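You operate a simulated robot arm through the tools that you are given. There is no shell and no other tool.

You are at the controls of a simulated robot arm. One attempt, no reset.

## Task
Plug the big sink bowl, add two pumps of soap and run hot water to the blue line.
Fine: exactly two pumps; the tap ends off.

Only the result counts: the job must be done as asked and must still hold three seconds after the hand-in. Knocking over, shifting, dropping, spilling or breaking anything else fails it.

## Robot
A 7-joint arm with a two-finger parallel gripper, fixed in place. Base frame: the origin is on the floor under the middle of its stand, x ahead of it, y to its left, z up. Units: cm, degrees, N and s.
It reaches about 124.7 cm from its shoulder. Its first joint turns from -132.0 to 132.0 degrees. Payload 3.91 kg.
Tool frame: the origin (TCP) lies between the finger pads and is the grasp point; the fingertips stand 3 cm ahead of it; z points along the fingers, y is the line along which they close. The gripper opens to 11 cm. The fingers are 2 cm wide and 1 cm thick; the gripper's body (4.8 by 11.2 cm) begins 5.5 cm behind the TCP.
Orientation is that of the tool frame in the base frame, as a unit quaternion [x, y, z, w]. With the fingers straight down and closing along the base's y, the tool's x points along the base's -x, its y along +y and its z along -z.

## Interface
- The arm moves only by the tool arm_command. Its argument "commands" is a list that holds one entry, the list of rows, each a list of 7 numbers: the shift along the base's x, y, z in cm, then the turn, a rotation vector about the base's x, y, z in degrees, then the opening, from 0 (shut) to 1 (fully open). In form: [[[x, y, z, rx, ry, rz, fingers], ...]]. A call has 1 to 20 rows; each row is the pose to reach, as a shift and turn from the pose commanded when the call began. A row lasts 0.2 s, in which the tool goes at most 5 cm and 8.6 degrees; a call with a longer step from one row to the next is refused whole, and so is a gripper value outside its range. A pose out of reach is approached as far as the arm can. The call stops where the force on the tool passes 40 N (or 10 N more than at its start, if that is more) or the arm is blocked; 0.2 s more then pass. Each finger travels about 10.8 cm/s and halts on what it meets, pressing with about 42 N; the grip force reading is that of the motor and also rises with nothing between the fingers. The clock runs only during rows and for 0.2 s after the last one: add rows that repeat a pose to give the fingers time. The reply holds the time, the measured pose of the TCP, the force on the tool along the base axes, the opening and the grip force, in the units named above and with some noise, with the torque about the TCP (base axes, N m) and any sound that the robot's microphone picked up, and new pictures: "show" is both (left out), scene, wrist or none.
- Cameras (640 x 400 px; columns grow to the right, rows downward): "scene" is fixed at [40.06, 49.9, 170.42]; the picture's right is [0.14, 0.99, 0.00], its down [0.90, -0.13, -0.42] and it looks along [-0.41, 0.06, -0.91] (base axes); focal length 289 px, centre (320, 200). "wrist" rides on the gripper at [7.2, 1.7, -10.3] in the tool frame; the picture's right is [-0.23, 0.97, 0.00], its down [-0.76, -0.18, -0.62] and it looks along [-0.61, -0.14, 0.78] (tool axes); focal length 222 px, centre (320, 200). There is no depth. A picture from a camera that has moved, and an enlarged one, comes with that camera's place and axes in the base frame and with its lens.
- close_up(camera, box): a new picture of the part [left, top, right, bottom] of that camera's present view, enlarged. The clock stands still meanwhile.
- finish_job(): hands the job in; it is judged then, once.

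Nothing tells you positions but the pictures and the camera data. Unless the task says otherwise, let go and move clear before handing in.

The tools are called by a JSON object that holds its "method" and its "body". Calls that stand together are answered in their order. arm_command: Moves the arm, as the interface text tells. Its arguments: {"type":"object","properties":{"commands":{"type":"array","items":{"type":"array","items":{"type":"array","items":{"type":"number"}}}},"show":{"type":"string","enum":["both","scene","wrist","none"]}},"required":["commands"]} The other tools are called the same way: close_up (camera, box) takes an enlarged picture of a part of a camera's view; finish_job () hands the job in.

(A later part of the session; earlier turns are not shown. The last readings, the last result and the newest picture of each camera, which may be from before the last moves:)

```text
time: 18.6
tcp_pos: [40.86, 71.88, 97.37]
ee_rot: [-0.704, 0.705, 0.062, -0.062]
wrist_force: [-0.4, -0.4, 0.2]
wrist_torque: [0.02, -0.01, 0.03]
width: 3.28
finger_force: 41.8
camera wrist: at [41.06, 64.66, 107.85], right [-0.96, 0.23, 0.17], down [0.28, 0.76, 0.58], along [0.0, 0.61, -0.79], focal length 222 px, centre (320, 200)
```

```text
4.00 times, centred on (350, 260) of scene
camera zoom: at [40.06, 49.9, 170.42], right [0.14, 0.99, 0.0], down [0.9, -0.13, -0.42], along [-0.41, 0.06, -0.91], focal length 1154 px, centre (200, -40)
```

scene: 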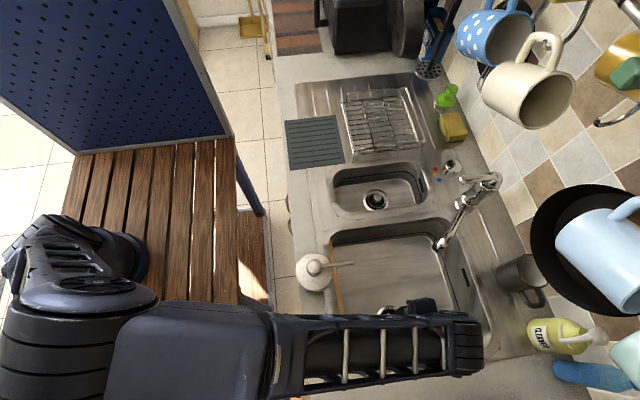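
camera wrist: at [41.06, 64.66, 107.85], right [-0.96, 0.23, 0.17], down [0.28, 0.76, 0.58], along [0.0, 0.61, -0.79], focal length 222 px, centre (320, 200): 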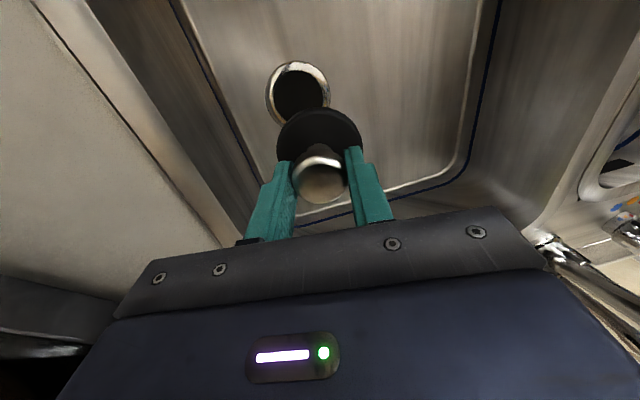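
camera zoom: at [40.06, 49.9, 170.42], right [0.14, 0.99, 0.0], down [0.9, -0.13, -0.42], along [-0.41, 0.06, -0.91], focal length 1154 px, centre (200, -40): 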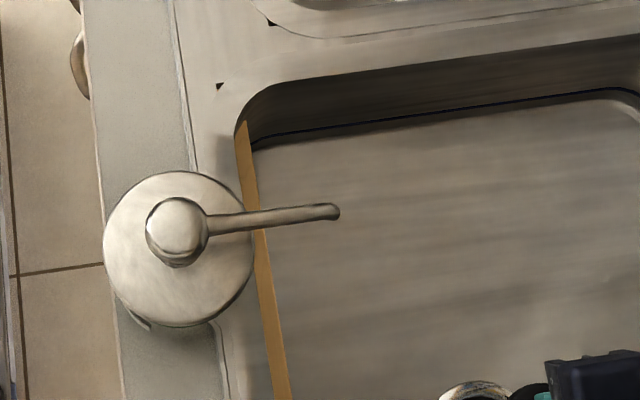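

The lean moved the forearm well clear of the soap pump. The plug is lined up within a few mm, so I'll go lower and look again.

{"method": "arm_command", "body": {"commands": [[[-0.1, 0, -4, 0, 0, 0, 0.1], [-0.1, 0, -8, 0, 0, 0, 0.1], [-0.1, 0, -12, 0, 0, 0, 0.1], [-0.1, 0, -14.5, 0, 0, 0, 0.1], [-0.1, 0, -14.5, 0, 0, 0, 0.1]]], "show": "both"}}

{"method": "close_up", "body": {"camera": "wrist", "box": [240, 50, 400, 150]}}

{"method": "close_up", "body": {"camera": "scene", "box": [270, 210, 430, 310]}}

```text
time: 19.8
tcp_pos: [40.73, 72.0, 83.06]
ee_rot: [-0.704, 0.705, 0.062, -0.061]
wrist_force: [-0.7, 0.2, -0.7]
wrist_torque: [-0.03, -0.01, 0.04]
width: 3.27
finger_force: 41.6
camera wrist: at [40.99, 64.77, 93.46], right [-0.96, 0.23, 0.17], down [0.28, 0.76, 0.58], along [0.0, 0.61, -0.79], focal length 222 px, centre (320, 200)
```

scene: 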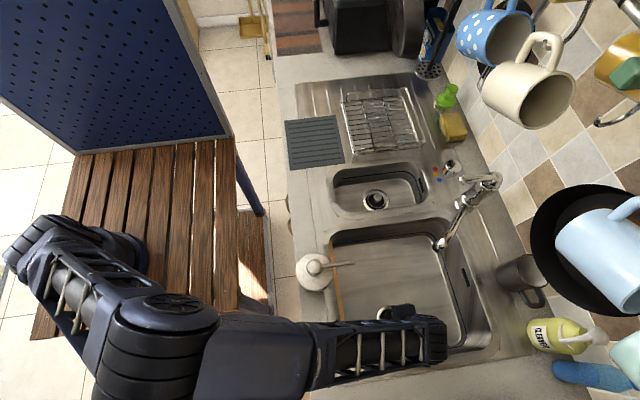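
wrist: 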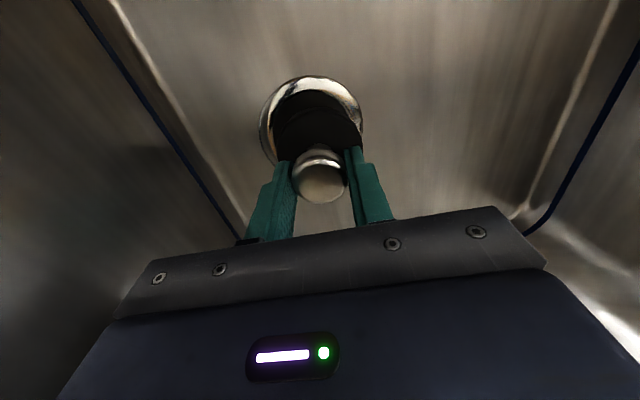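

```text
4.00 times, centred on (320, 100) of wrist
camera zoom: at [40.99, 64.77, 93.46], right [-0.96, 0.23, 0.17], down [0.28, 0.76, 0.58], along [0.0, 0.61, -0.79], focal length 888 px, centre (320, 600)
```

zoom: 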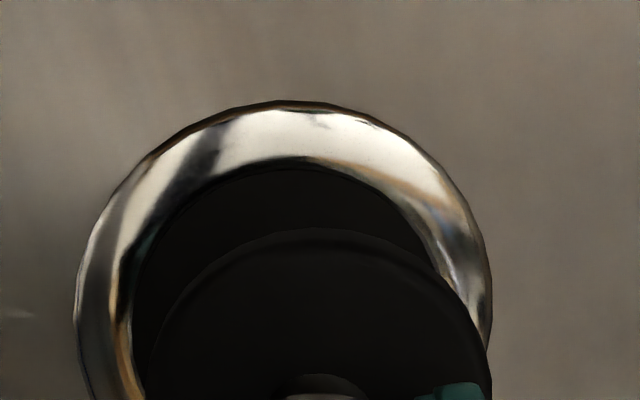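

```text
4.00 times, centred on (350, 260) of scene
camera zoom: at [40.06, 49.9, 170.42], right [0.14, 0.99, 0.0], down [0.9, -0.13, -0.42], along [-0.41, 0.06, -0.91], focal length 1154 px, centre (200, -40)
```

zoom: 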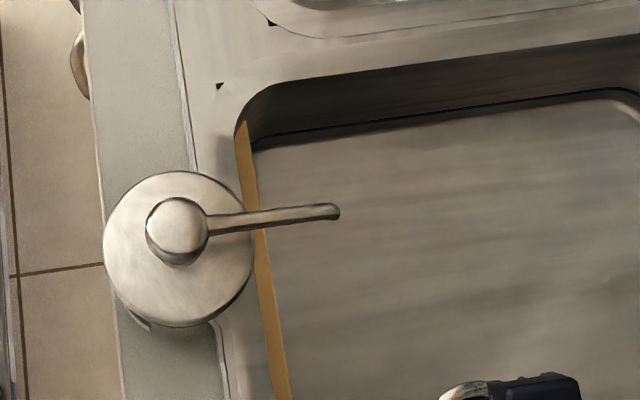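

The plug sits over the hole, within about 2 mm. I'll lower gently in small steps, watching the force.

{"method": "arm_command", "body": {"commands": [[[0, -0.1, -1.2, 0, 0, 0, 0.1], [0, -0.1, -2.2, 0, 0, 0, 0.1], [0, -0.1, -2.6, 0, 0, 0, 0.1], [0, -0.1, -2.9, 0, 0, 0, 0.1]]], "show": "wrist"}}

{"method": "close_up", "body": {"camera": "wrist", "box": [240, 70, 400, 170]}}

```text
time: 20.8
tcp_pos: [40.82, 71.86, 80.0]
ee_rot: [0.705, -0.704, -0.062, 0.062]
wrist_force: [-0.3, 0.2, 0.1]
wrist_torque: [-0.05, 0.01, -0.03]
width: 3.24
finger_force: 42.2
camera wrist: at [41.01, 64.67, 90.49], right [-0.96, 0.23, 0.17], down [0.28, 0.76, 0.58], along [0.0, 0.61, -0.8], focal length 222 px, centre (320, 200)
```

wrist: 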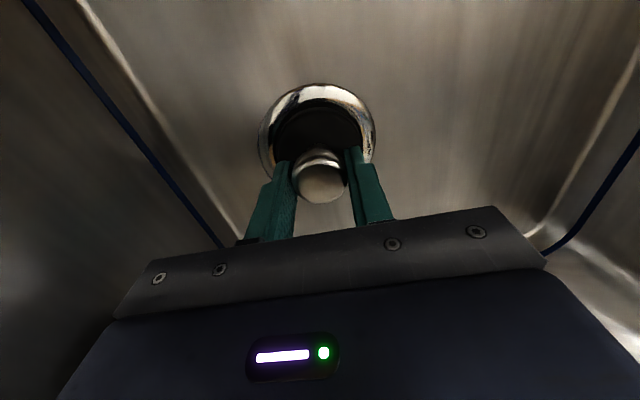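

```text
4.00 times, centred on (320, 120) of wrist
camera zoom: at [41.01, 64.67, 90.49], right [-0.96, 0.23, 0.17], down [0.28, 0.76, 0.58], along [0.0, 0.61, -0.8], focal length 888 px, centre (320, 520)
```

zoom: 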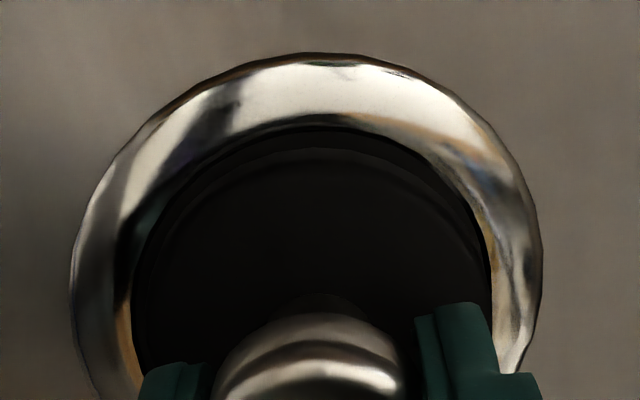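

{"method": "arm_command", "body": {"commands": [[[0, 0, -0.4, 0, 0, 0, 0.1], [0, 0, -0.8, 0, 0, 0, 0.1], [0, 0, -1.1, 0, 0, 0, 0.1]]], "show": "wrist"}}

{"method": "close_up", "body": {"camera": "wrist", "box": [240, 70, 400, 170]}}

```text
time: 21.6
tcp_pos: [40.88, 71.85, 79.05]
ee_rot: [-0.704, 0.705, 0.062, -0.061]
wrist_force: [-0.3, -3.0, 13.4]
wrist_torque: [-0.18, -0.21, -0.06]
width: 3.28
finger_force: 42.2
camera wrist: at [41.0, 64.69, 89.52], right [-0.96, 0.23, 0.17], down [0.28, 0.76, 0.58], along [0.0, 0.61, -0.79], focal length 222 px, centre (320, 200)
```

wrist: 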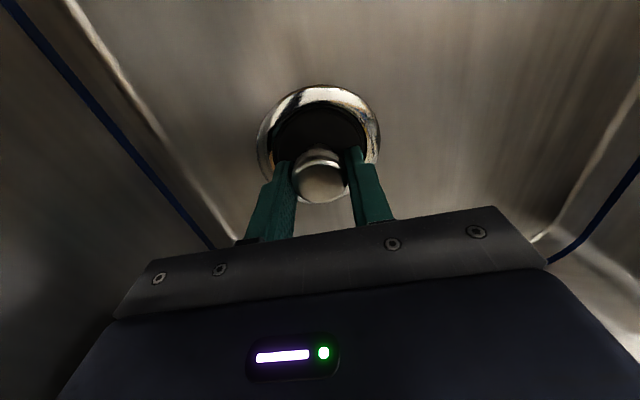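

```text
4.00 times, centred on (320, 120) of wrist
camera zoom: at [41.0, 64.69, 89.52], right [-0.96, 0.23, 0.17], down [0.28, 0.76, 0.58], along [0.0, 0.61, -0.79], focal length 888 px, centre (320, 520)
```

zoom: 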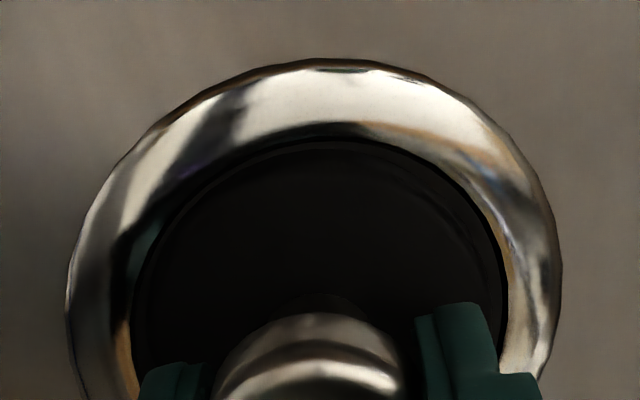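

Contact at 13 N: the plug is at the ring, so I'll release it and see how it sits.

{"method": "arm_command", "body": {"commands": [[[0, 0, 0.2, 0, 0, 0, 0.1], [0, 0, 0.2, 0, 0, 0, 0.5], [0, 0, 0.2, 0, 0, 0, 0.55], [0, 0, 2, 0, 0, 0, 0.55], [0, 0, 5, 0, 0, 0, 0.55], [0, 0, 8, 0, 0, 0, 0.55], [0, 0, 8, 0, 0, 0, 0.55]]], "show": "both"}}

{"method": "close_up", "body": {"camera": "wrist", "box": [240, 40, 400, 140]}}

{"method": "close_up", "body": {"camera": "scene", "box": [342, 280, 438, 340]}}

```text
time: 23.2
tcp_pos: [40.72, 71.84, 86.85]
ee_rot: [-0.704, 0.705, 0.061, -0.061]
wrist_force: [0.6, 0.5, -0.3]
wrist_torque: [0.0, 0.0, 0.02]
width: 6.06
finger_force: 0.1
camera wrist: at [40.92, 64.63, 97.36], right [-0.96, 0.23, 0.17], down [0.28, 0.76, 0.58], along [0.0, 0.61, -0.79], focal length 222 px, centre (320, 200)
```

scene: 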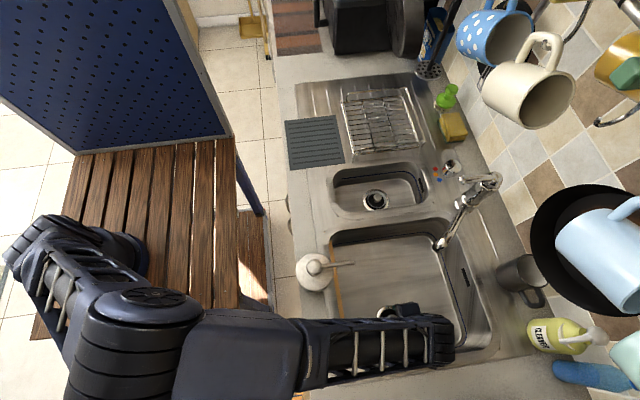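
wrist: 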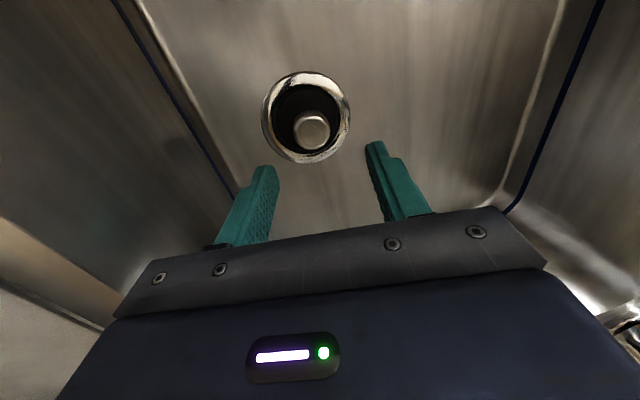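

```text
4.00 times, centred on (320, 90) of wrist
camera zoom: at [40.92, 64.63, 97.36], right [-0.96, 0.23, 0.17], down [0.28, 0.76, 0.58], along [0.0, 0.61, -0.79], focal length 888 px, centre (320, 640)
```

zoom: 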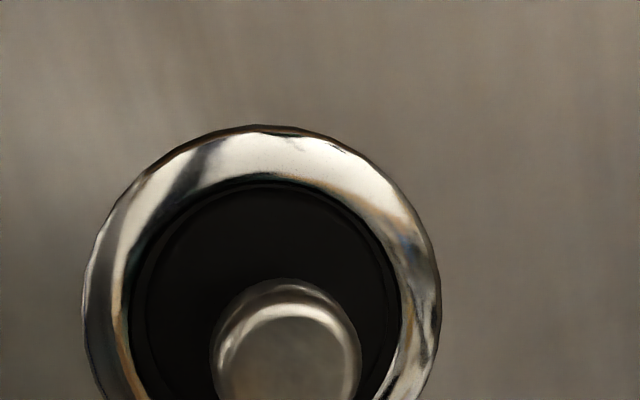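

```text
6.67 times, centred on (390, 310) of scene
camera zoom: at [40.06, 49.9, 170.42], right [0.14, 0.99, 0.0], down [0.9, -0.13, -0.42], along [-0.41, 0.06, -0.91], focal length 1924 px, centre (-147, -533)
```

zoom: 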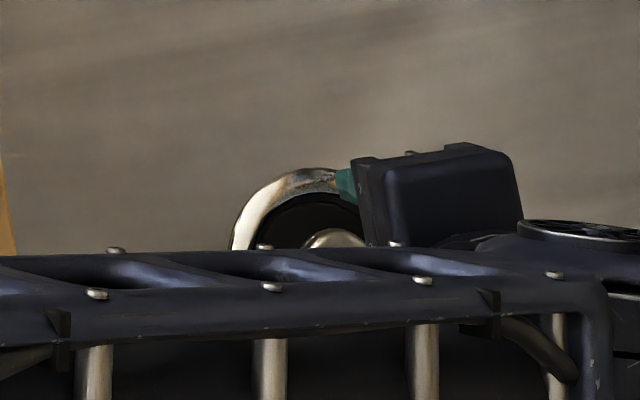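

The plug has dropped into the drain, concentric with the ring. I'll close the fingers and press the knob lightly to seat it.

{"method": "arm_command", "body": {"commands": [[[-0.2, 0.05, 0, 0, 0, 0, 0.2], [-0.2, 0.05, 0, 0, 0, 0, 0], [-0.2, 0.05, 0, 0, 0, 0, 0], [-0.2, 0.05, -3.5, 0, 0, 0, 0], [-0.2, 0.05, -4.3, 0, 0, 0, 0], [-0.2, 0.05, -4.7, 0, 0, 0, 0], [-0.2, 0.05, -5.0, 0, 0, 0, 0]]], "show": "wrist"}}

```text
time: 24.8
tcp_pos: [40.7, 71.96, 81.86]
ee_rot: [-0.704, 0.705, 0.061, -0.061]
wrist_force: [-0.3, 0.0, 0.0]
wrist_torque: [-0.03, -0.01, 0.0]
width: 0.02
finger_force: 37.5
camera wrist: at [40.81, 64.76, 92.37], right [-0.96, 0.23, 0.17], down [0.28, 0.76, 0.58], along [0.0, 0.61, -0.79], focal length 222 px, centre (320, 200)
```

wrist: 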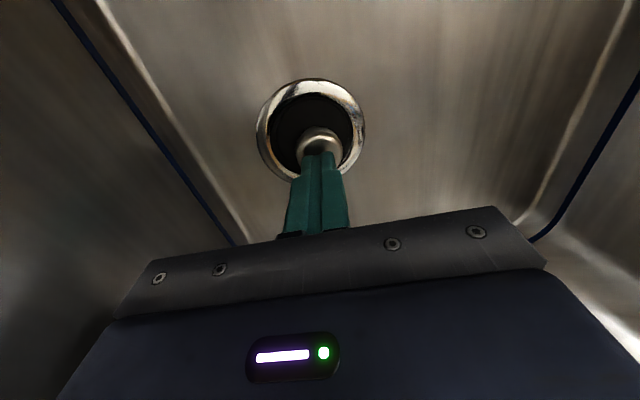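

{"method": "arm_command", "body": {"commands": [[[0, 0, -0.3, 0, 0, 0, 0], [0, 0, -0.6, 0, 0, 0, 0], [0, 0, -0.9, 0, 0, 0, 0]]], "show": "wrist"}}

{"method": "close_up", "body": {"camera": "wrist", "box": [240, 60, 400, 160]}}

```text
time: 25.6
tcp_pos: [40.67, 71.89, 81.34]
ee_rot: [0.705, -0.704, -0.063, 0.058]
wrist_force: [2.6, -5.9, 37.2]
wrist_torque: [-0.26, -0.16, 0.02]
width: 0.0
finger_force: 37.7
camera wrist: at [40.8, 64.77, 91.8], right [-0.96, 0.23, 0.17], down [0.28, 0.76, 0.59], along [0.01, 0.61, -0.79], focal length 222 px, centre (320, 200)
```

wrist: 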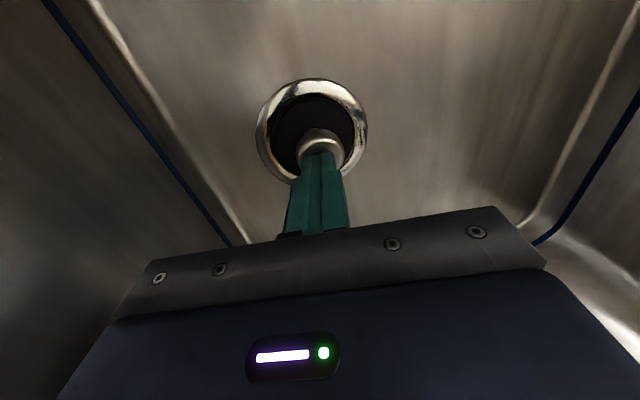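

```text
4.00 times, centred on (320, 110) of wrist
camera zoom: at [40.8, 64.77, 91.8], right [-0.96, 0.23, 0.17], down [0.28, 0.76, 0.59], along [0.01, 0.61, -0.79], focal length 888 px, centre (320, 560)
```

zoom: 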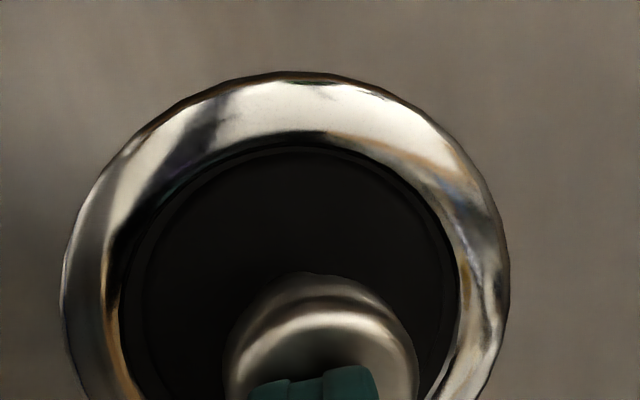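

I pressed with 37 N and the plug feels seated. I'll lift straight up, clear of the bowl, and inspect it.

{"method": "arm_command", "body": {"commands": [[[0, 0, 0.5, 0, 0, 0, 0], [0, 0, 3, 0, 0, 0, 0], [0, 0, 7, 0, 0, 0, 0], [0, 0, 11.5, 0, 0, 0, 0], [0, 0, 16, 0, 0, 0, 0], [0, 0, 20.5, 0, 0, 0, 0], [0, 0, 25, 0, 0, 0, 0], [0, 0, 29.5, 0, 0, 0, 0], [0, 0, 34, 0, 0, 0, 0], [0, 0, 37, 0, -5, 0, 0], [0, 0, 38, 0, -10, 0, 0], [0, 0, 38, 0, -10, 0, 0]]], "show": "both"}}

{"method": "close_up", "body": {"camera": "wrist", "box": [272, 50, 368, 110]}}

```text
time: 28.2
tcp_pos: [40.54, 71.85, 118.97]
ee_rot: [-0.707, 0.707, 0.0, 0.0]
wrist_force: [-0.8, 0.0, -0.2]
wrist_torque: [0.02, -0.03, 0.0]
width: 0.0
finger_force: 36.8
camera wrist: at [38.92, 64.73, 129.32], right [-0.97, 0.23, 0.0], down [0.18, 0.76, 0.62], along [0.14, 0.61, -0.78], focal length 222 px, centre (320, 200)
```

scene: 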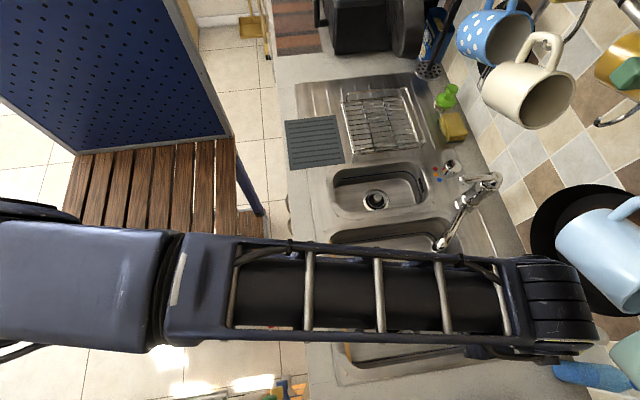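
wrist: 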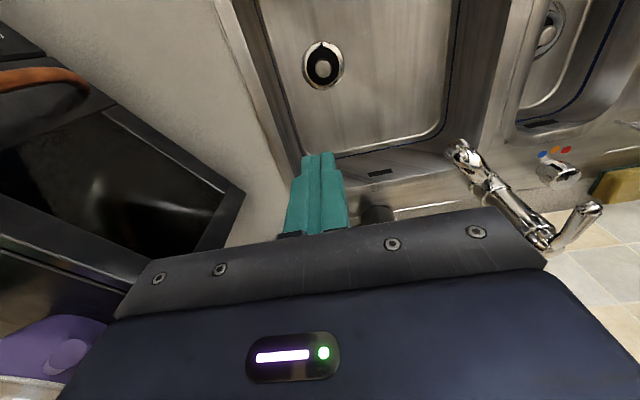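

```text
6.67 times, centred on (320, 80) of wrist
camera zoom: at [38.92, 64.73, 129.32], right [-0.97, 0.23, 0.0], down [0.18, 0.76, 0.62], along [0.14, 0.61, -0.78], focal length 1481 px, centre (320, 1000)
```

zoom: 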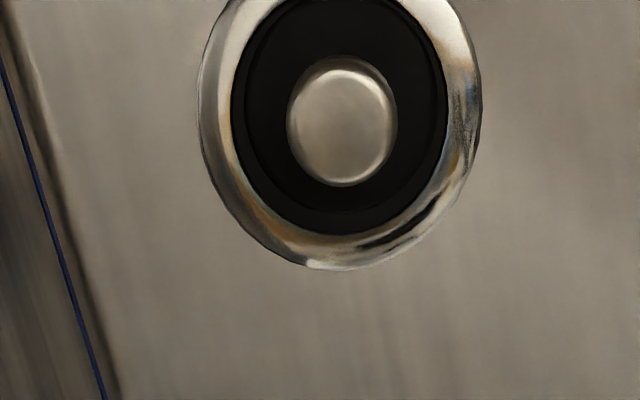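

The plug is seated and concentric. From here I can see the tap's lever and knob, so I'll zoom in on them.

{"method": "close_up", "body": {"camera": "wrist", "box": [440, 130, 640, 255]}}

{"method": "close_up", "body": {"camera": "wrist", "box": [520, 135, 616, 195]}}

{"method": "close_up", "body": {"camera": "scene", "box": [420, 140, 516, 200]}}

{"method": "close_up", "body": {"camera": "scene", "box": [440, 0, 640, 125]}}

```text
3.20 times, centred on (540, 192) of wrist
camera zoom: at [38.92, 64.73, 129.32], right [-0.97, 0.23, 0.0], down [0.18, 0.76, 0.62], along [0.14, 0.61, -0.78], focal length 711 px, centre (-384, 224)
```

zoom: 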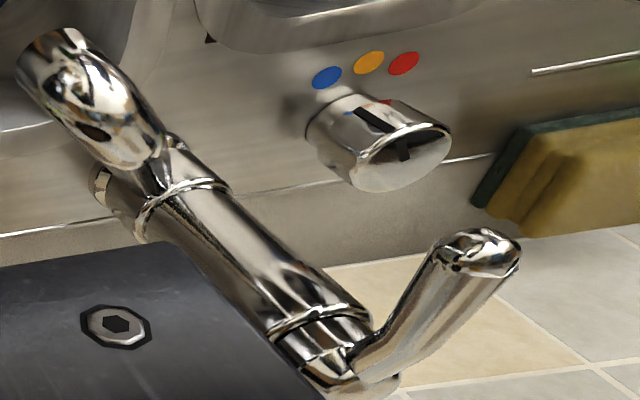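

```text
6.67 times, centred on (568, 165) of wrist
camera zoom: at [38.92, 64.73, 129.32], right [-0.97, 0.23, 0.0], down [0.18, 0.76, 0.62], along [0.14, 0.61, -0.78], focal length 1481 px, centre (-1333, 433)
```

zoom: 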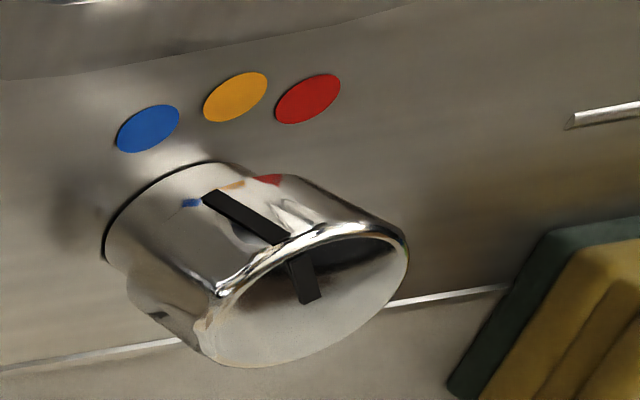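

```text
6.67 times, centred on (468, 170) of scene
camera zoom: at [40.06, 49.9, 170.42], right [0.14, 0.99, 0.0], down [0.9, -0.13, -0.42], along [-0.41, 0.06, -0.91], focal length 1924 px, centre (-667, 400)
```

zoom: 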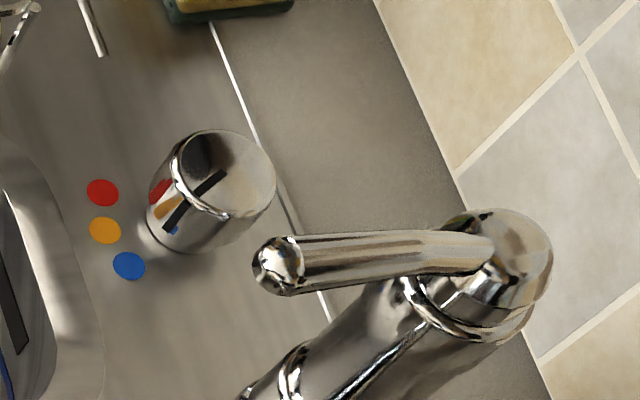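

```text
3.20 times, centred on (540, 62) of scene
camera zoom: at [40.06, 49.9, 170.42], right [0.14, 0.99, 0.0], down [0.9, -0.13, -0.42], along [-0.41, 0.06, -0.91], focal length 924 px, centre (-384, 640)
```

zoom: 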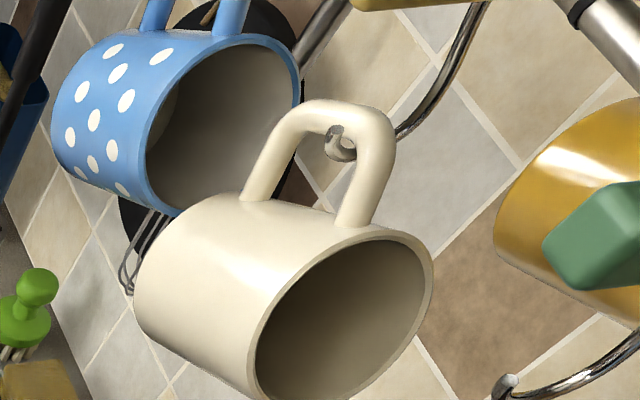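

The knob points at blue and must turn about 70° clockwise to red. The lever sits on top of the tap column, its tip near (11.6, 89, 109). Next I'll do the soap: move above the pump head and check alignment.

{"method": "arm_command", "body": {"commands": [[[-2.5, -4, 0, 0, 0, 0, 0], [-5, -8, 0, 0, 0, 0, 0], [-7.6, -12, 0, 0, 0, 0, 0], [-10.1, -16, 0, 0, 0, 0, 0], [-12.5, -19.8, 0, 0, 0, 0, 0], [-13.3, -21.15, 0, 0, 0, 0, 0], [-13.3, -21.15, 0, 0, 0, 0, 0]]], "show": "both"}}

{"method": "close_up", "body": {"camera": "wrist", "box": [220, 60, 420, 185]}}

```text
time: 29.8
tcp_pos: [27.36, 50.66, 118.95]
ee_rot: [0.708, -0.707, 0.0, 0.0]
wrist_force: [0.9, 0.5, 0.5]
wrist_torque: [-0.02, -0.01, 0.03]
width: 0.01
finger_force: 37.4
camera wrist: at [25.67, 43.55, 129.29], right [-0.97, 0.23, 0.0], down [0.18, 0.76, 0.62], along [0.14, 0.61, -0.78], focal length 222 px, centre (320, 200)
```

scene: 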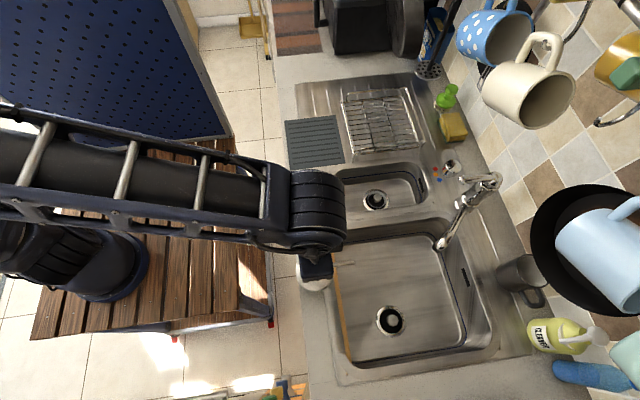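
wrist: 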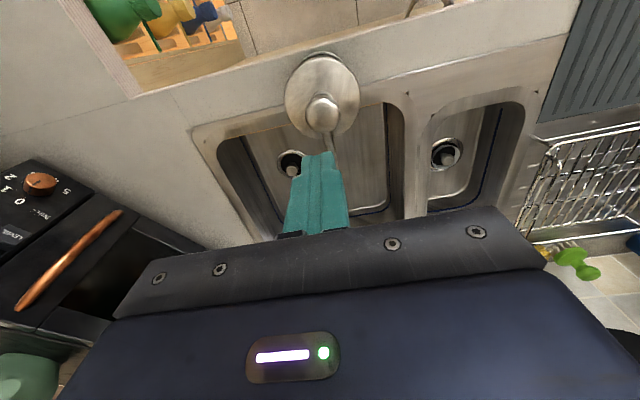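

```text
3.20 times, centred on (320, 122) of wrist
camera zoom: at [25.67, 43.55, 129.29], right [-0.97, 0.23, 0.0], down [0.18, 0.76, 0.62], along [0.14, 0.61, -0.78], focal length 711 px, centre (320, 448)
```

zoom: 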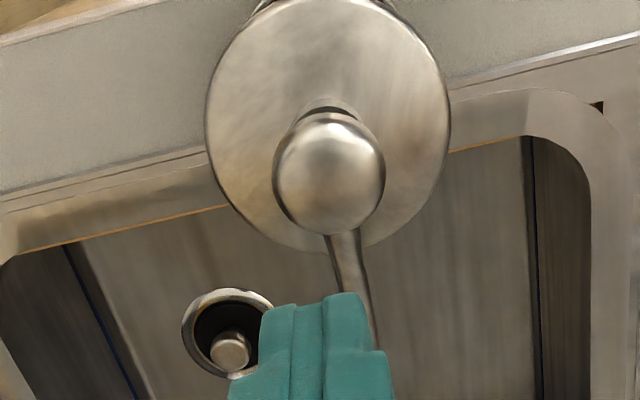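

The pump head's axis is near (26.95, 50.7), top about z 107. I'll press it down smoothly with closed fingers for pump one, watching force and sound.

{"method": "arm_command", "body": {"commands": [[[-0.4, 0, -4, 0, 0, 0, 0], [-0.4, 0, -7, 0, 0, 0, 0], [-0.4, 0, -7.7, 0, 0, 0, 0], [-0.4, 0, -8.2, 0, 0, 0, 0]]], "show": "wrist"}}

{"method": "close_up", "body": {"camera": "wrist", "box": [220, 60, 420, 185]}}

```text
time: 30.8
tcp_pos: [26.92, 50.75, 110.89]
ee_rot: [0.707, -0.707, 0.0, 0.0]
wrist_force: [0.3, 0.4, 0.7]
wrist_torque: [-0.03, -0.02, -0.03]
width: 0.02
finger_force: 37.4
camera wrist: at [25.26, 43.58, 121.13], right [-0.97, 0.23, 0.0], down [0.18, 0.76, 0.62], along [0.14, 0.61, -0.78], focal length 222 px, centre (320, 200)
```

wrist: 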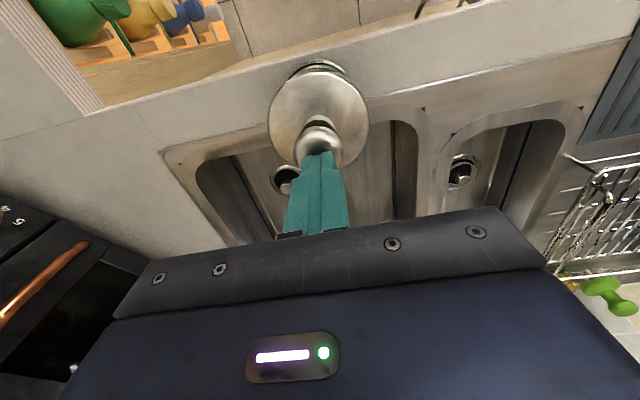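

```text
3.20 times, centred on (320, 122) of wrist
camera zoom: at [25.26, 43.58, 121.13], right [-0.97, 0.23, 0.0], down [0.18, 0.76, 0.62], along [0.14, 0.61, -0.78], focal length 711 px, centre (320, 448)
```

zoom: 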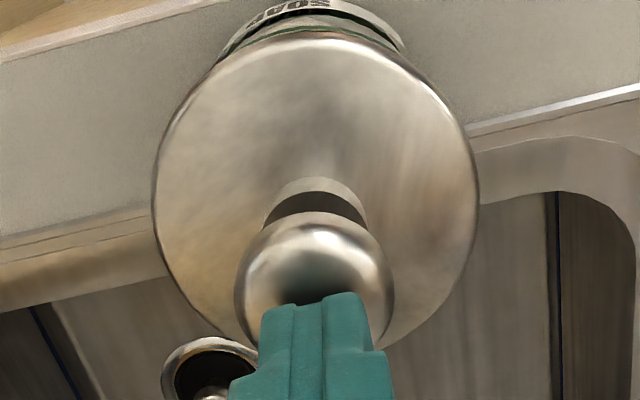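

{"method": "arm_command", "body": {"commands": [[[0, 0, -0.5, 0, 0, 0, 0], [0, 0, -1.0, 0, 0, 0, 0], [0, 0, -1.5, 0, 0, 0, 0], [0, 0, -2.0, 0, 0, 0, 0], [0, 0, -2.5, 0, 0, 0, 0]]], "show": "wrist"}}

{"method": "close_up", "body": {"camera": "wrist", "box": [220, 60, 420, 185]}}

```text
time: 32.1
tcp_pos: [26.96, 50.73, 108.74]
ee_rot: [-0.707, 0.708, 0.001, 0.003]
wrist_force: [-0.4, -7.1, 30.1]
wrist_torque: [-0.3, 0.0, -0.05]
width: 0.01
finger_force: 37.9
stopped in row 5: the force on the tool passed its limit at 42 N (the readings are from after the stop); the commanded pose is now the measured one
camera wrist: at [25.23, 43.55, 119.04], right [-0.97, 0.23, 0.0], down [0.18, 0.76, 0.63], along [0.14, 0.61, -0.78], focal length 222 px, centre (320, 200)
```

wrist: 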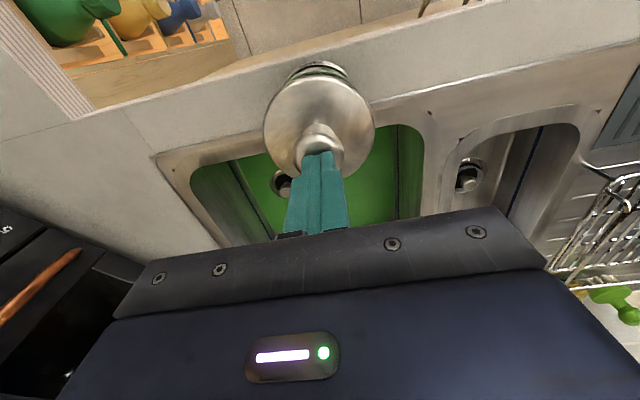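

```text
3.20 times, centred on (320, 122) of wrist
camera zoom: at [25.23, 43.55, 119.04], right [-0.97, 0.23, 0.0], down [0.18, 0.76, 0.63], along [0.14, 0.61, -0.78], focal length 711 px, centre (320, 448)
```

zoom: 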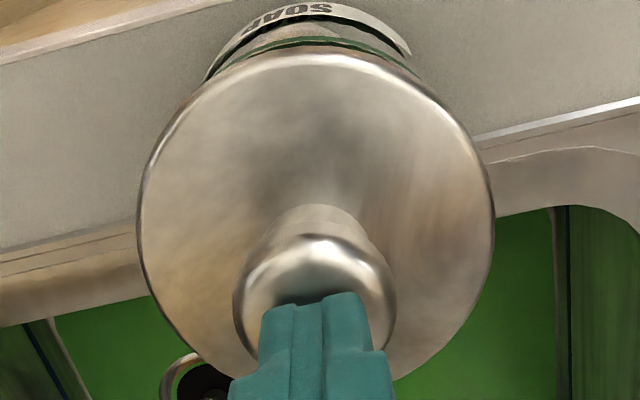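

The bowl floor turned green, so soap dispensed: pump one is done. I'll lift fully off so the pump returns.

{"method": "arm_command", "body": {"commands": [[[0, 0, 1, 0, 0, 0, 0], [0, 0, 2.5, 0, 0, 0, 0], [0, 0, 4, 0, 0, 0, 0], [0, 0, 4, 0, 0, 0, 0], [0, 0, 4, 0, 0, 0, 0]]], "show": "both"}}

{"method": "close_up", "body": {"camera": "wrist", "box": [220, 60, 420, 185]}}

{"method": "close_up", "body": {"camera": "scene", "box": [290, 210, 500, 341]}}

```text
time: 33.3
tcp_pos: [26.86, 50.92, 112.47]
ee_rot: [-0.706, 0.708, 0.0, 0.001]
wrist_force: [0.1, 1.0, 0.1]
wrist_torque: [-0.01, -0.02, -0.01]
width: 0.0
finger_force: 37.2
camera wrist: at [25.28, 43.67, 122.81], right [-0.97, 0.23, 0.0], down [0.18, 0.76, 0.63], along [0.14, 0.61, -0.78], focal length 222 px, centre (320, 200)
```

scene: 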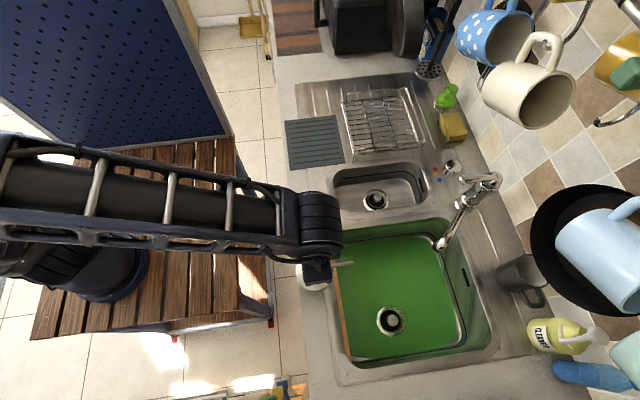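
wrist: 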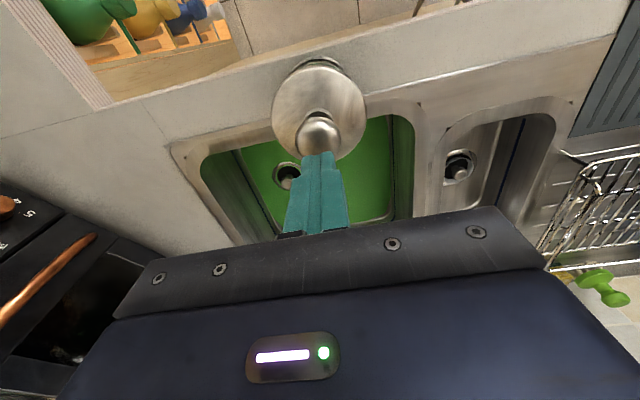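

```text
3.20 times, centred on (320, 122) of wrist
camera zoom: at [25.28, 43.67, 122.81], right [-0.97, 0.23, 0.0], down [0.18, 0.76, 0.63], along [0.14, 0.61, -0.78], focal length 711 px, centre (320, 448)
```

zoom: 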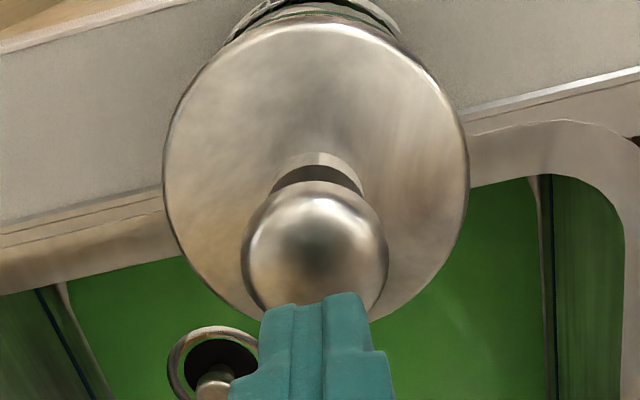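

```text
3.05 times, centred on (395, 276) of scene
camera zoom: at [40.06, 49.9, 170.42], right [0.14, 0.99, 0.0], down [0.9, -0.13, -0.42], along [-0.41, 0.06, -0.91], focal length 880 px, centre (91, -30)
```

zoom: 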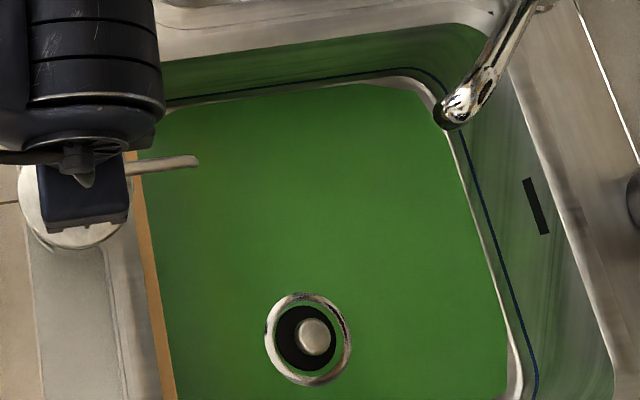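

The pump head is back up, so one pump is registered. I'll do the second press in the same way.

{"method": "arm_command", "body": {"commands": [[[0.1, -0.2, -1.0, 0, 0, 0, 0], [0.1, -0.2, -2.0, 0, 0, 0, 0], [0.1, -0.2, -2.5, 0, 0, 0, 0], [0.1, -0.2, -3.0, 0, 0, 0, 0], [0.1, -0.2, -3.5, 0, 0, 0, 0], [0.1, -0.2, -4.0, 0, 0, 0, 0], [0.1, -0.2, -4.4, 0, 0, 0, 0]]], "show": "wrist"}}

{"method": "close_up", "body": {"camera": "wrist", "box": [220, 60, 420, 185]}}

```text
time: 34.8
tcp_pos: [27.1, 50.71, 108.7]
ee_rot: [-0.707, 0.707, 0.001, 0.005]
wrist_force: [0.3, -8.1, 30.1]
wrist_torque: [-0.4, 0.02, -0.04]
width: 0.03
finger_force: 37.7
stopped in row 7: the force on the tool passed its limit at 43 N (the readings are from after the stop); the commanded pose is now the measured one
camera wrist: at [25.33, 43.44, 119.04], right [-0.97, 0.23, 0.0], down [0.18, 0.76, 0.63], along [0.15, 0.61, -0.78], focal length 222 px, centre (320, 200)
```

wrist: 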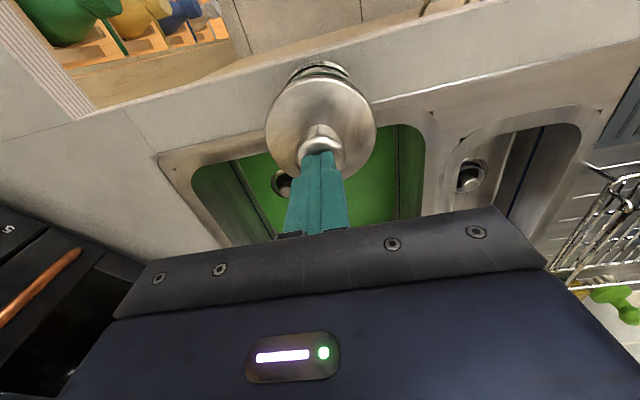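

```text
3.20 times, centred on (320, 122) of wrist
camera zoom: at [25.33, 43.44, 119.04], right [-0.97, 0.23, 0.0], down [0.18, 0.76, 0.63], along [0.15, 0.61, -0.78], focal length 711 px, centre (320, 448)
```

zoom: 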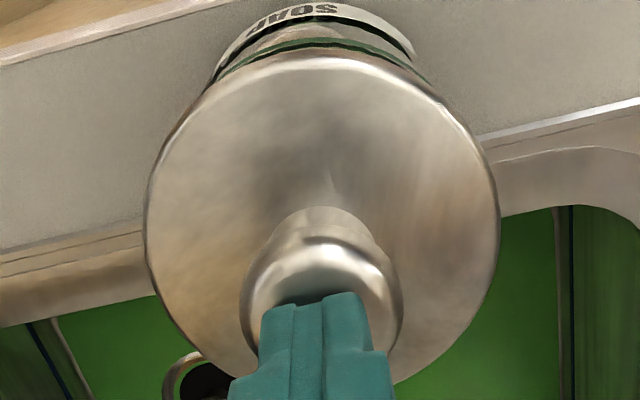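

The second press reached the same full stroke. Now I'll lift well clear and check the colour.

{"method": "arm_command", "body": {"commands": [[[0, 0, 1, 0, 0, 0, 0], [0, 0, 2.5, 0, 0, 0, 0], [0, 0, 5, 0, 0, 0, 0], [0, 0, 9.5, 0, 0, 0, 0], [0, 0, 14, 0, 0, 0, 0], [0, 0, 16, 0, 0, 0, 0], [0, 0, 16, 0, 0, 0, 0]]], "show": "both"}}

{"method": "close_up", "body": {"camera": "scene", "box": [290, 210, 500, 341]}}

{"method": "close_up", "body": {"camera": "wrist", "box": [220, 30, 420, 155]}}

```text
time: 36.4
tcp_pos: [27.16, 50.78, 124.54]
ee_rot: [-0.706, 0.708, 0.001, 0.004]
wrist_force: [0.0, -0.4, 0.3]
wrist_torque: [-0.01, 0.03, 0.02]
width: 0.0
finger_force: 37.4
camera wrist: at [25.38, 43.53, 134.72], right [-0.97, 0.23, 0.0], down [0.18, 0.76, 0.63], along [0.14, 0.61, -0.78], focal length 222 px, centre (320, 200)
```

scene: 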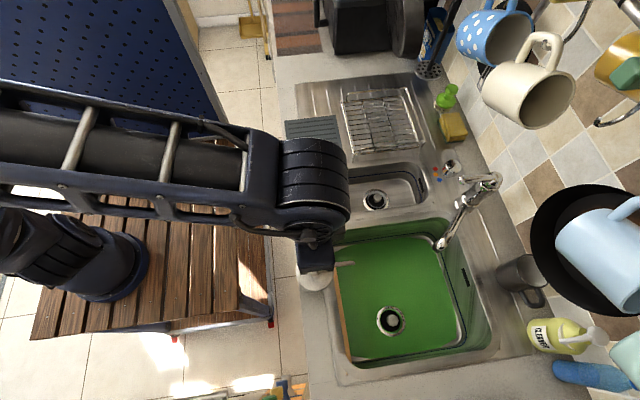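
wrist: 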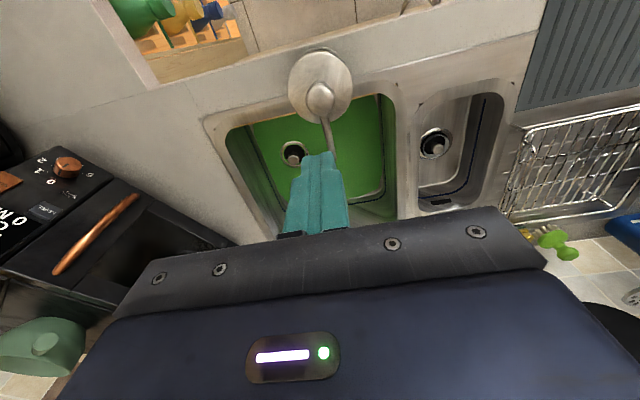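

```text
3.05 times, centred on (395, 276) of scene
camera zoom: at [40.06, 49.9, 170.42], right [0.14, 0.99, 0.0], down [0.9, -0.13, -0.42], along [-0.41, 0.06, -0.91], focal length 880 px, centre (91, -30)
```

zoom: 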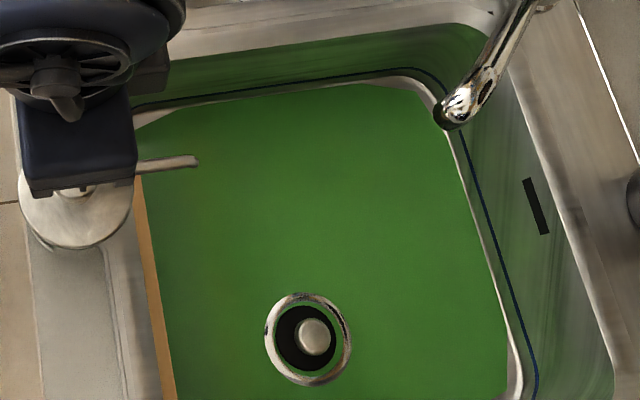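

```text
3.20 times, centred on (320, 92) of wrist
camera zoom: at [25.38, 43.53, 134.72], right [-0.97, 0.23, 0.0], down [0.18, 0.76, 0.63], along [0.14, 0.61, -0.78], focal length 711 px, centre (320, 544)
```

zoom: 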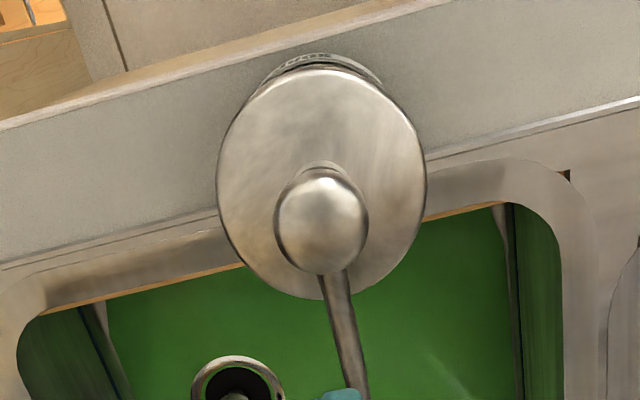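

Both pumps were full strokes with a full return between them. Next the temperature knob at about (0.5, 96.7, z 90–95.5). A mug hangs above it, so I'll approach with the hand leaned 35° back toward −y.

{"method": "arm_command", "body": {"commands": [[[-2.7, 3.3, 0, 0, 0, 0, 0], [-5.4, 6.6, 0, 0, 0, 0, 0], [-8.1, 9.9, 0, 0, 0, 0, 0], [-10.8, 13.2, 0, 0, 0, 0, 0.2], [-13.5, 16.5, 0, 0, 0, 0, 0.4], [-16.2, 19.8, 0, 5, 0, 0, 0.6], [-18.9, 23.1, 0, 10, 0, 0, 0.65], [-21.6, 26.4, -1.5, 15, 0, 0, 0.65], [-24.3, 29.7, -4, 20, 0, 0, 0.65], [-26.5, 32, -7, 26, 0, 0, 0.65], [-26.5, 33.2, -10, 31, 0, 0, 0.65], [-26.5, 33.2, -12.5, 35, 0, 0, 0.65], [-26.5, 33.2, -12.5, 35, 0, 0, 0.65]]], "show": "both"}}

{"method": "close_up", "body": {"camera": "wrist", "box": [220, 60, 420, 185]}}

```text
time: 39.2
tcp_pos: [0.52, 83.97, 111.84]
ee_rot: [-0.673, 0.675, 0.213, 0.215]
wrist_force: [0.4, -0.2, -0.5]
wrist_torque: [-0.02, 0.01, 0.02]
width: 7.16
finger_force: 0.1
camera wrist: at [-1.12, 72.15, 116.16], right [-0.97, 0.19, 0.13], down [0.18, 0.26, 0.95], along [0.14, 0.95, -0.29], focal length 222 px, centre (320, 200)
```

scene: 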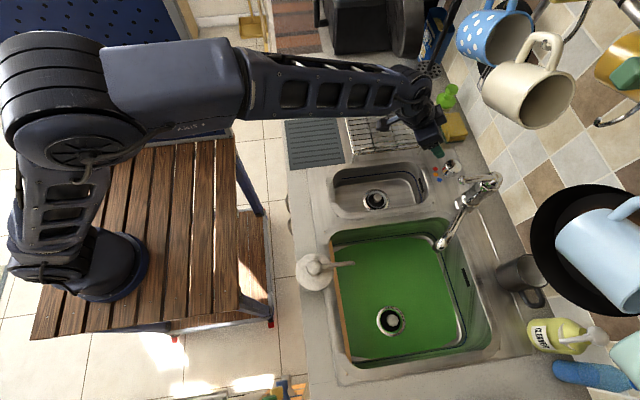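
wrist: 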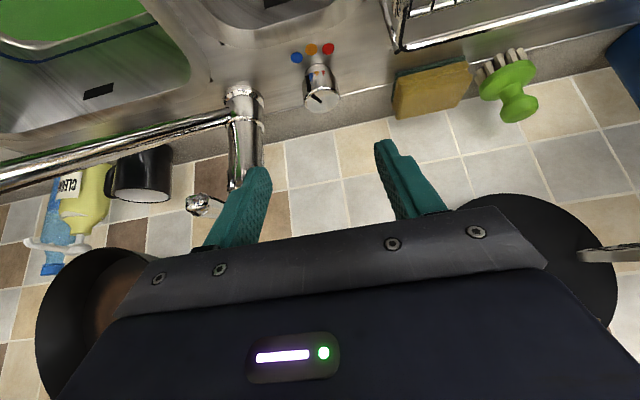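

```text
3.20 times, centred on (320, 122) of wrist
camera zoom: at [-1.12, 72.15, 116.16], right [-0.97, 0.19, 0.13], down [0.18, 0.26, 0.95], along [0.14, 0.95, -0.29], focal length 711 px, centre (320, 448)
```

zoom: 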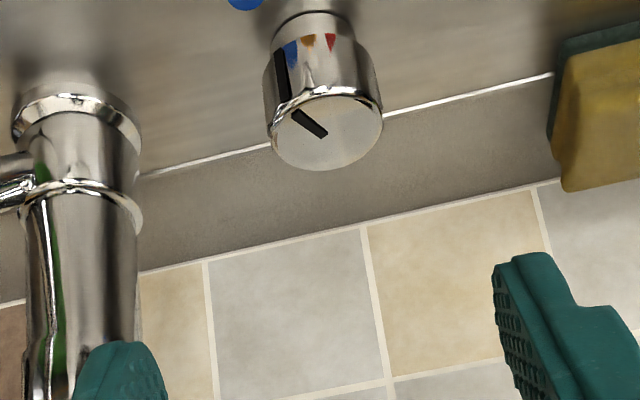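

The view is clear: knob centre (0.4, 96.5), pointer toward blue. I'll yaw the hand 15° and go to a stand-off along the approach line.

{"method": "arm_command", "body": {"commands": [[[0.4, 1.5, -2, 0, 0, 5, 0.65], [0.9, 3.2, -4, 0, 0, 10, 0.65], [1.4, 4.8, -6, 0, 0, 15, 0.65], [1.7, 5.9, -7.7, 0, 0, 15, 0.65], [1.7, 5.9, -7.7, 0, 0, 15, 0.65]]], "show": "both"}}

{"method": "close_up", "body": {"camera": "wrist", "box": [200, 40, 440, 190]}}

{"method": "close_up", "body": {"camera": "scene", "box": [380, 60, 540, 160]}}

```text
time: 40.4
tcp_pos: [2.36, 89.93, 104.19]
ee_rot: [0.755, -0.581, -0.24, -0.185]
wrist_force: [-0.4, -0.5, -0.2]
wrist_torque: [0.02, 0.01, 0.0]
width: 7.17
finger_force: 0.1
camera wrist: at [3.73, 78.0, 108.53], right [-0.99, -0.07, 0.13], down [0.1, 0.3, 0.95], along [-0.11, 0.95, -0.29], focal length 222 px, centre (320, 200)
```

scene: 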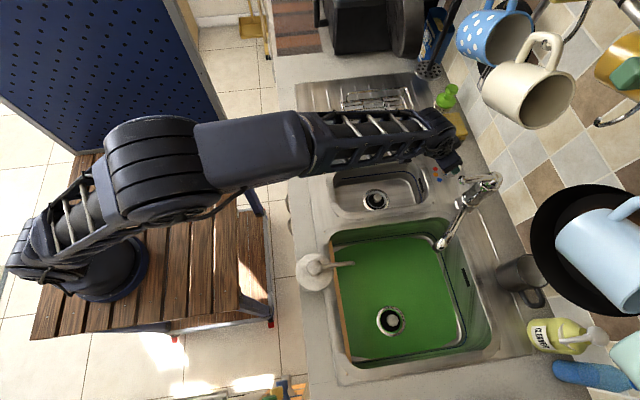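
wrist: 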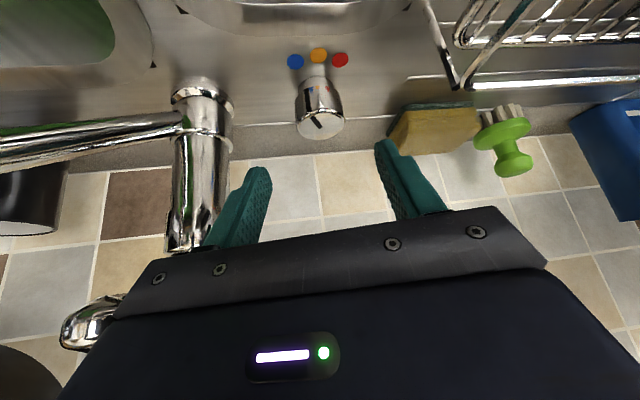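

```text
2.67 times, centred on (320, 115) of wrist
camera zoom: at [3.73, 78.0, 108.53], right [-0.99, -0.07, 0.13], down [0.1, 0.3, 0.95], along [-0.11, 0.95, -0.29], focal length 592 px, centre (320, 427)
```

zoom: 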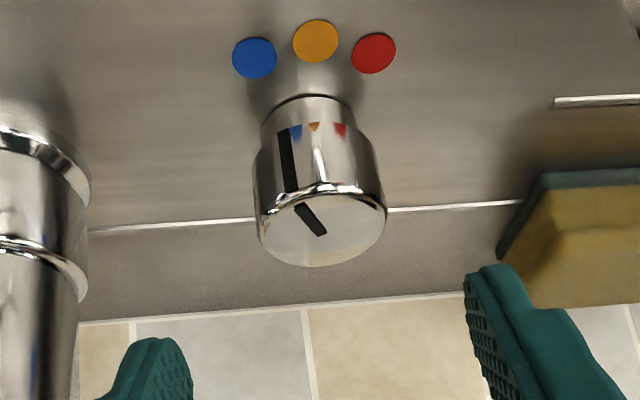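

```text
4.00 times, centred on (460, 110) of scene
camera zoom: at [40.06, 49.9, 170.42], right [0.14, 0.99, 0.0], down [0.9, -0.13, -0.42], along [-0.41, 0.06, -0.91], focal length 1154 px, centre (-240, 560)
```

zoom: 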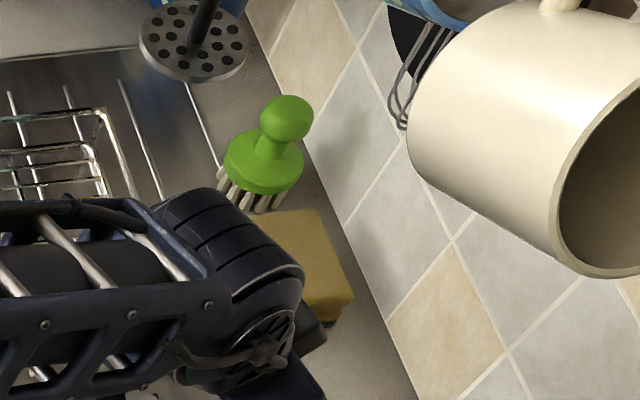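

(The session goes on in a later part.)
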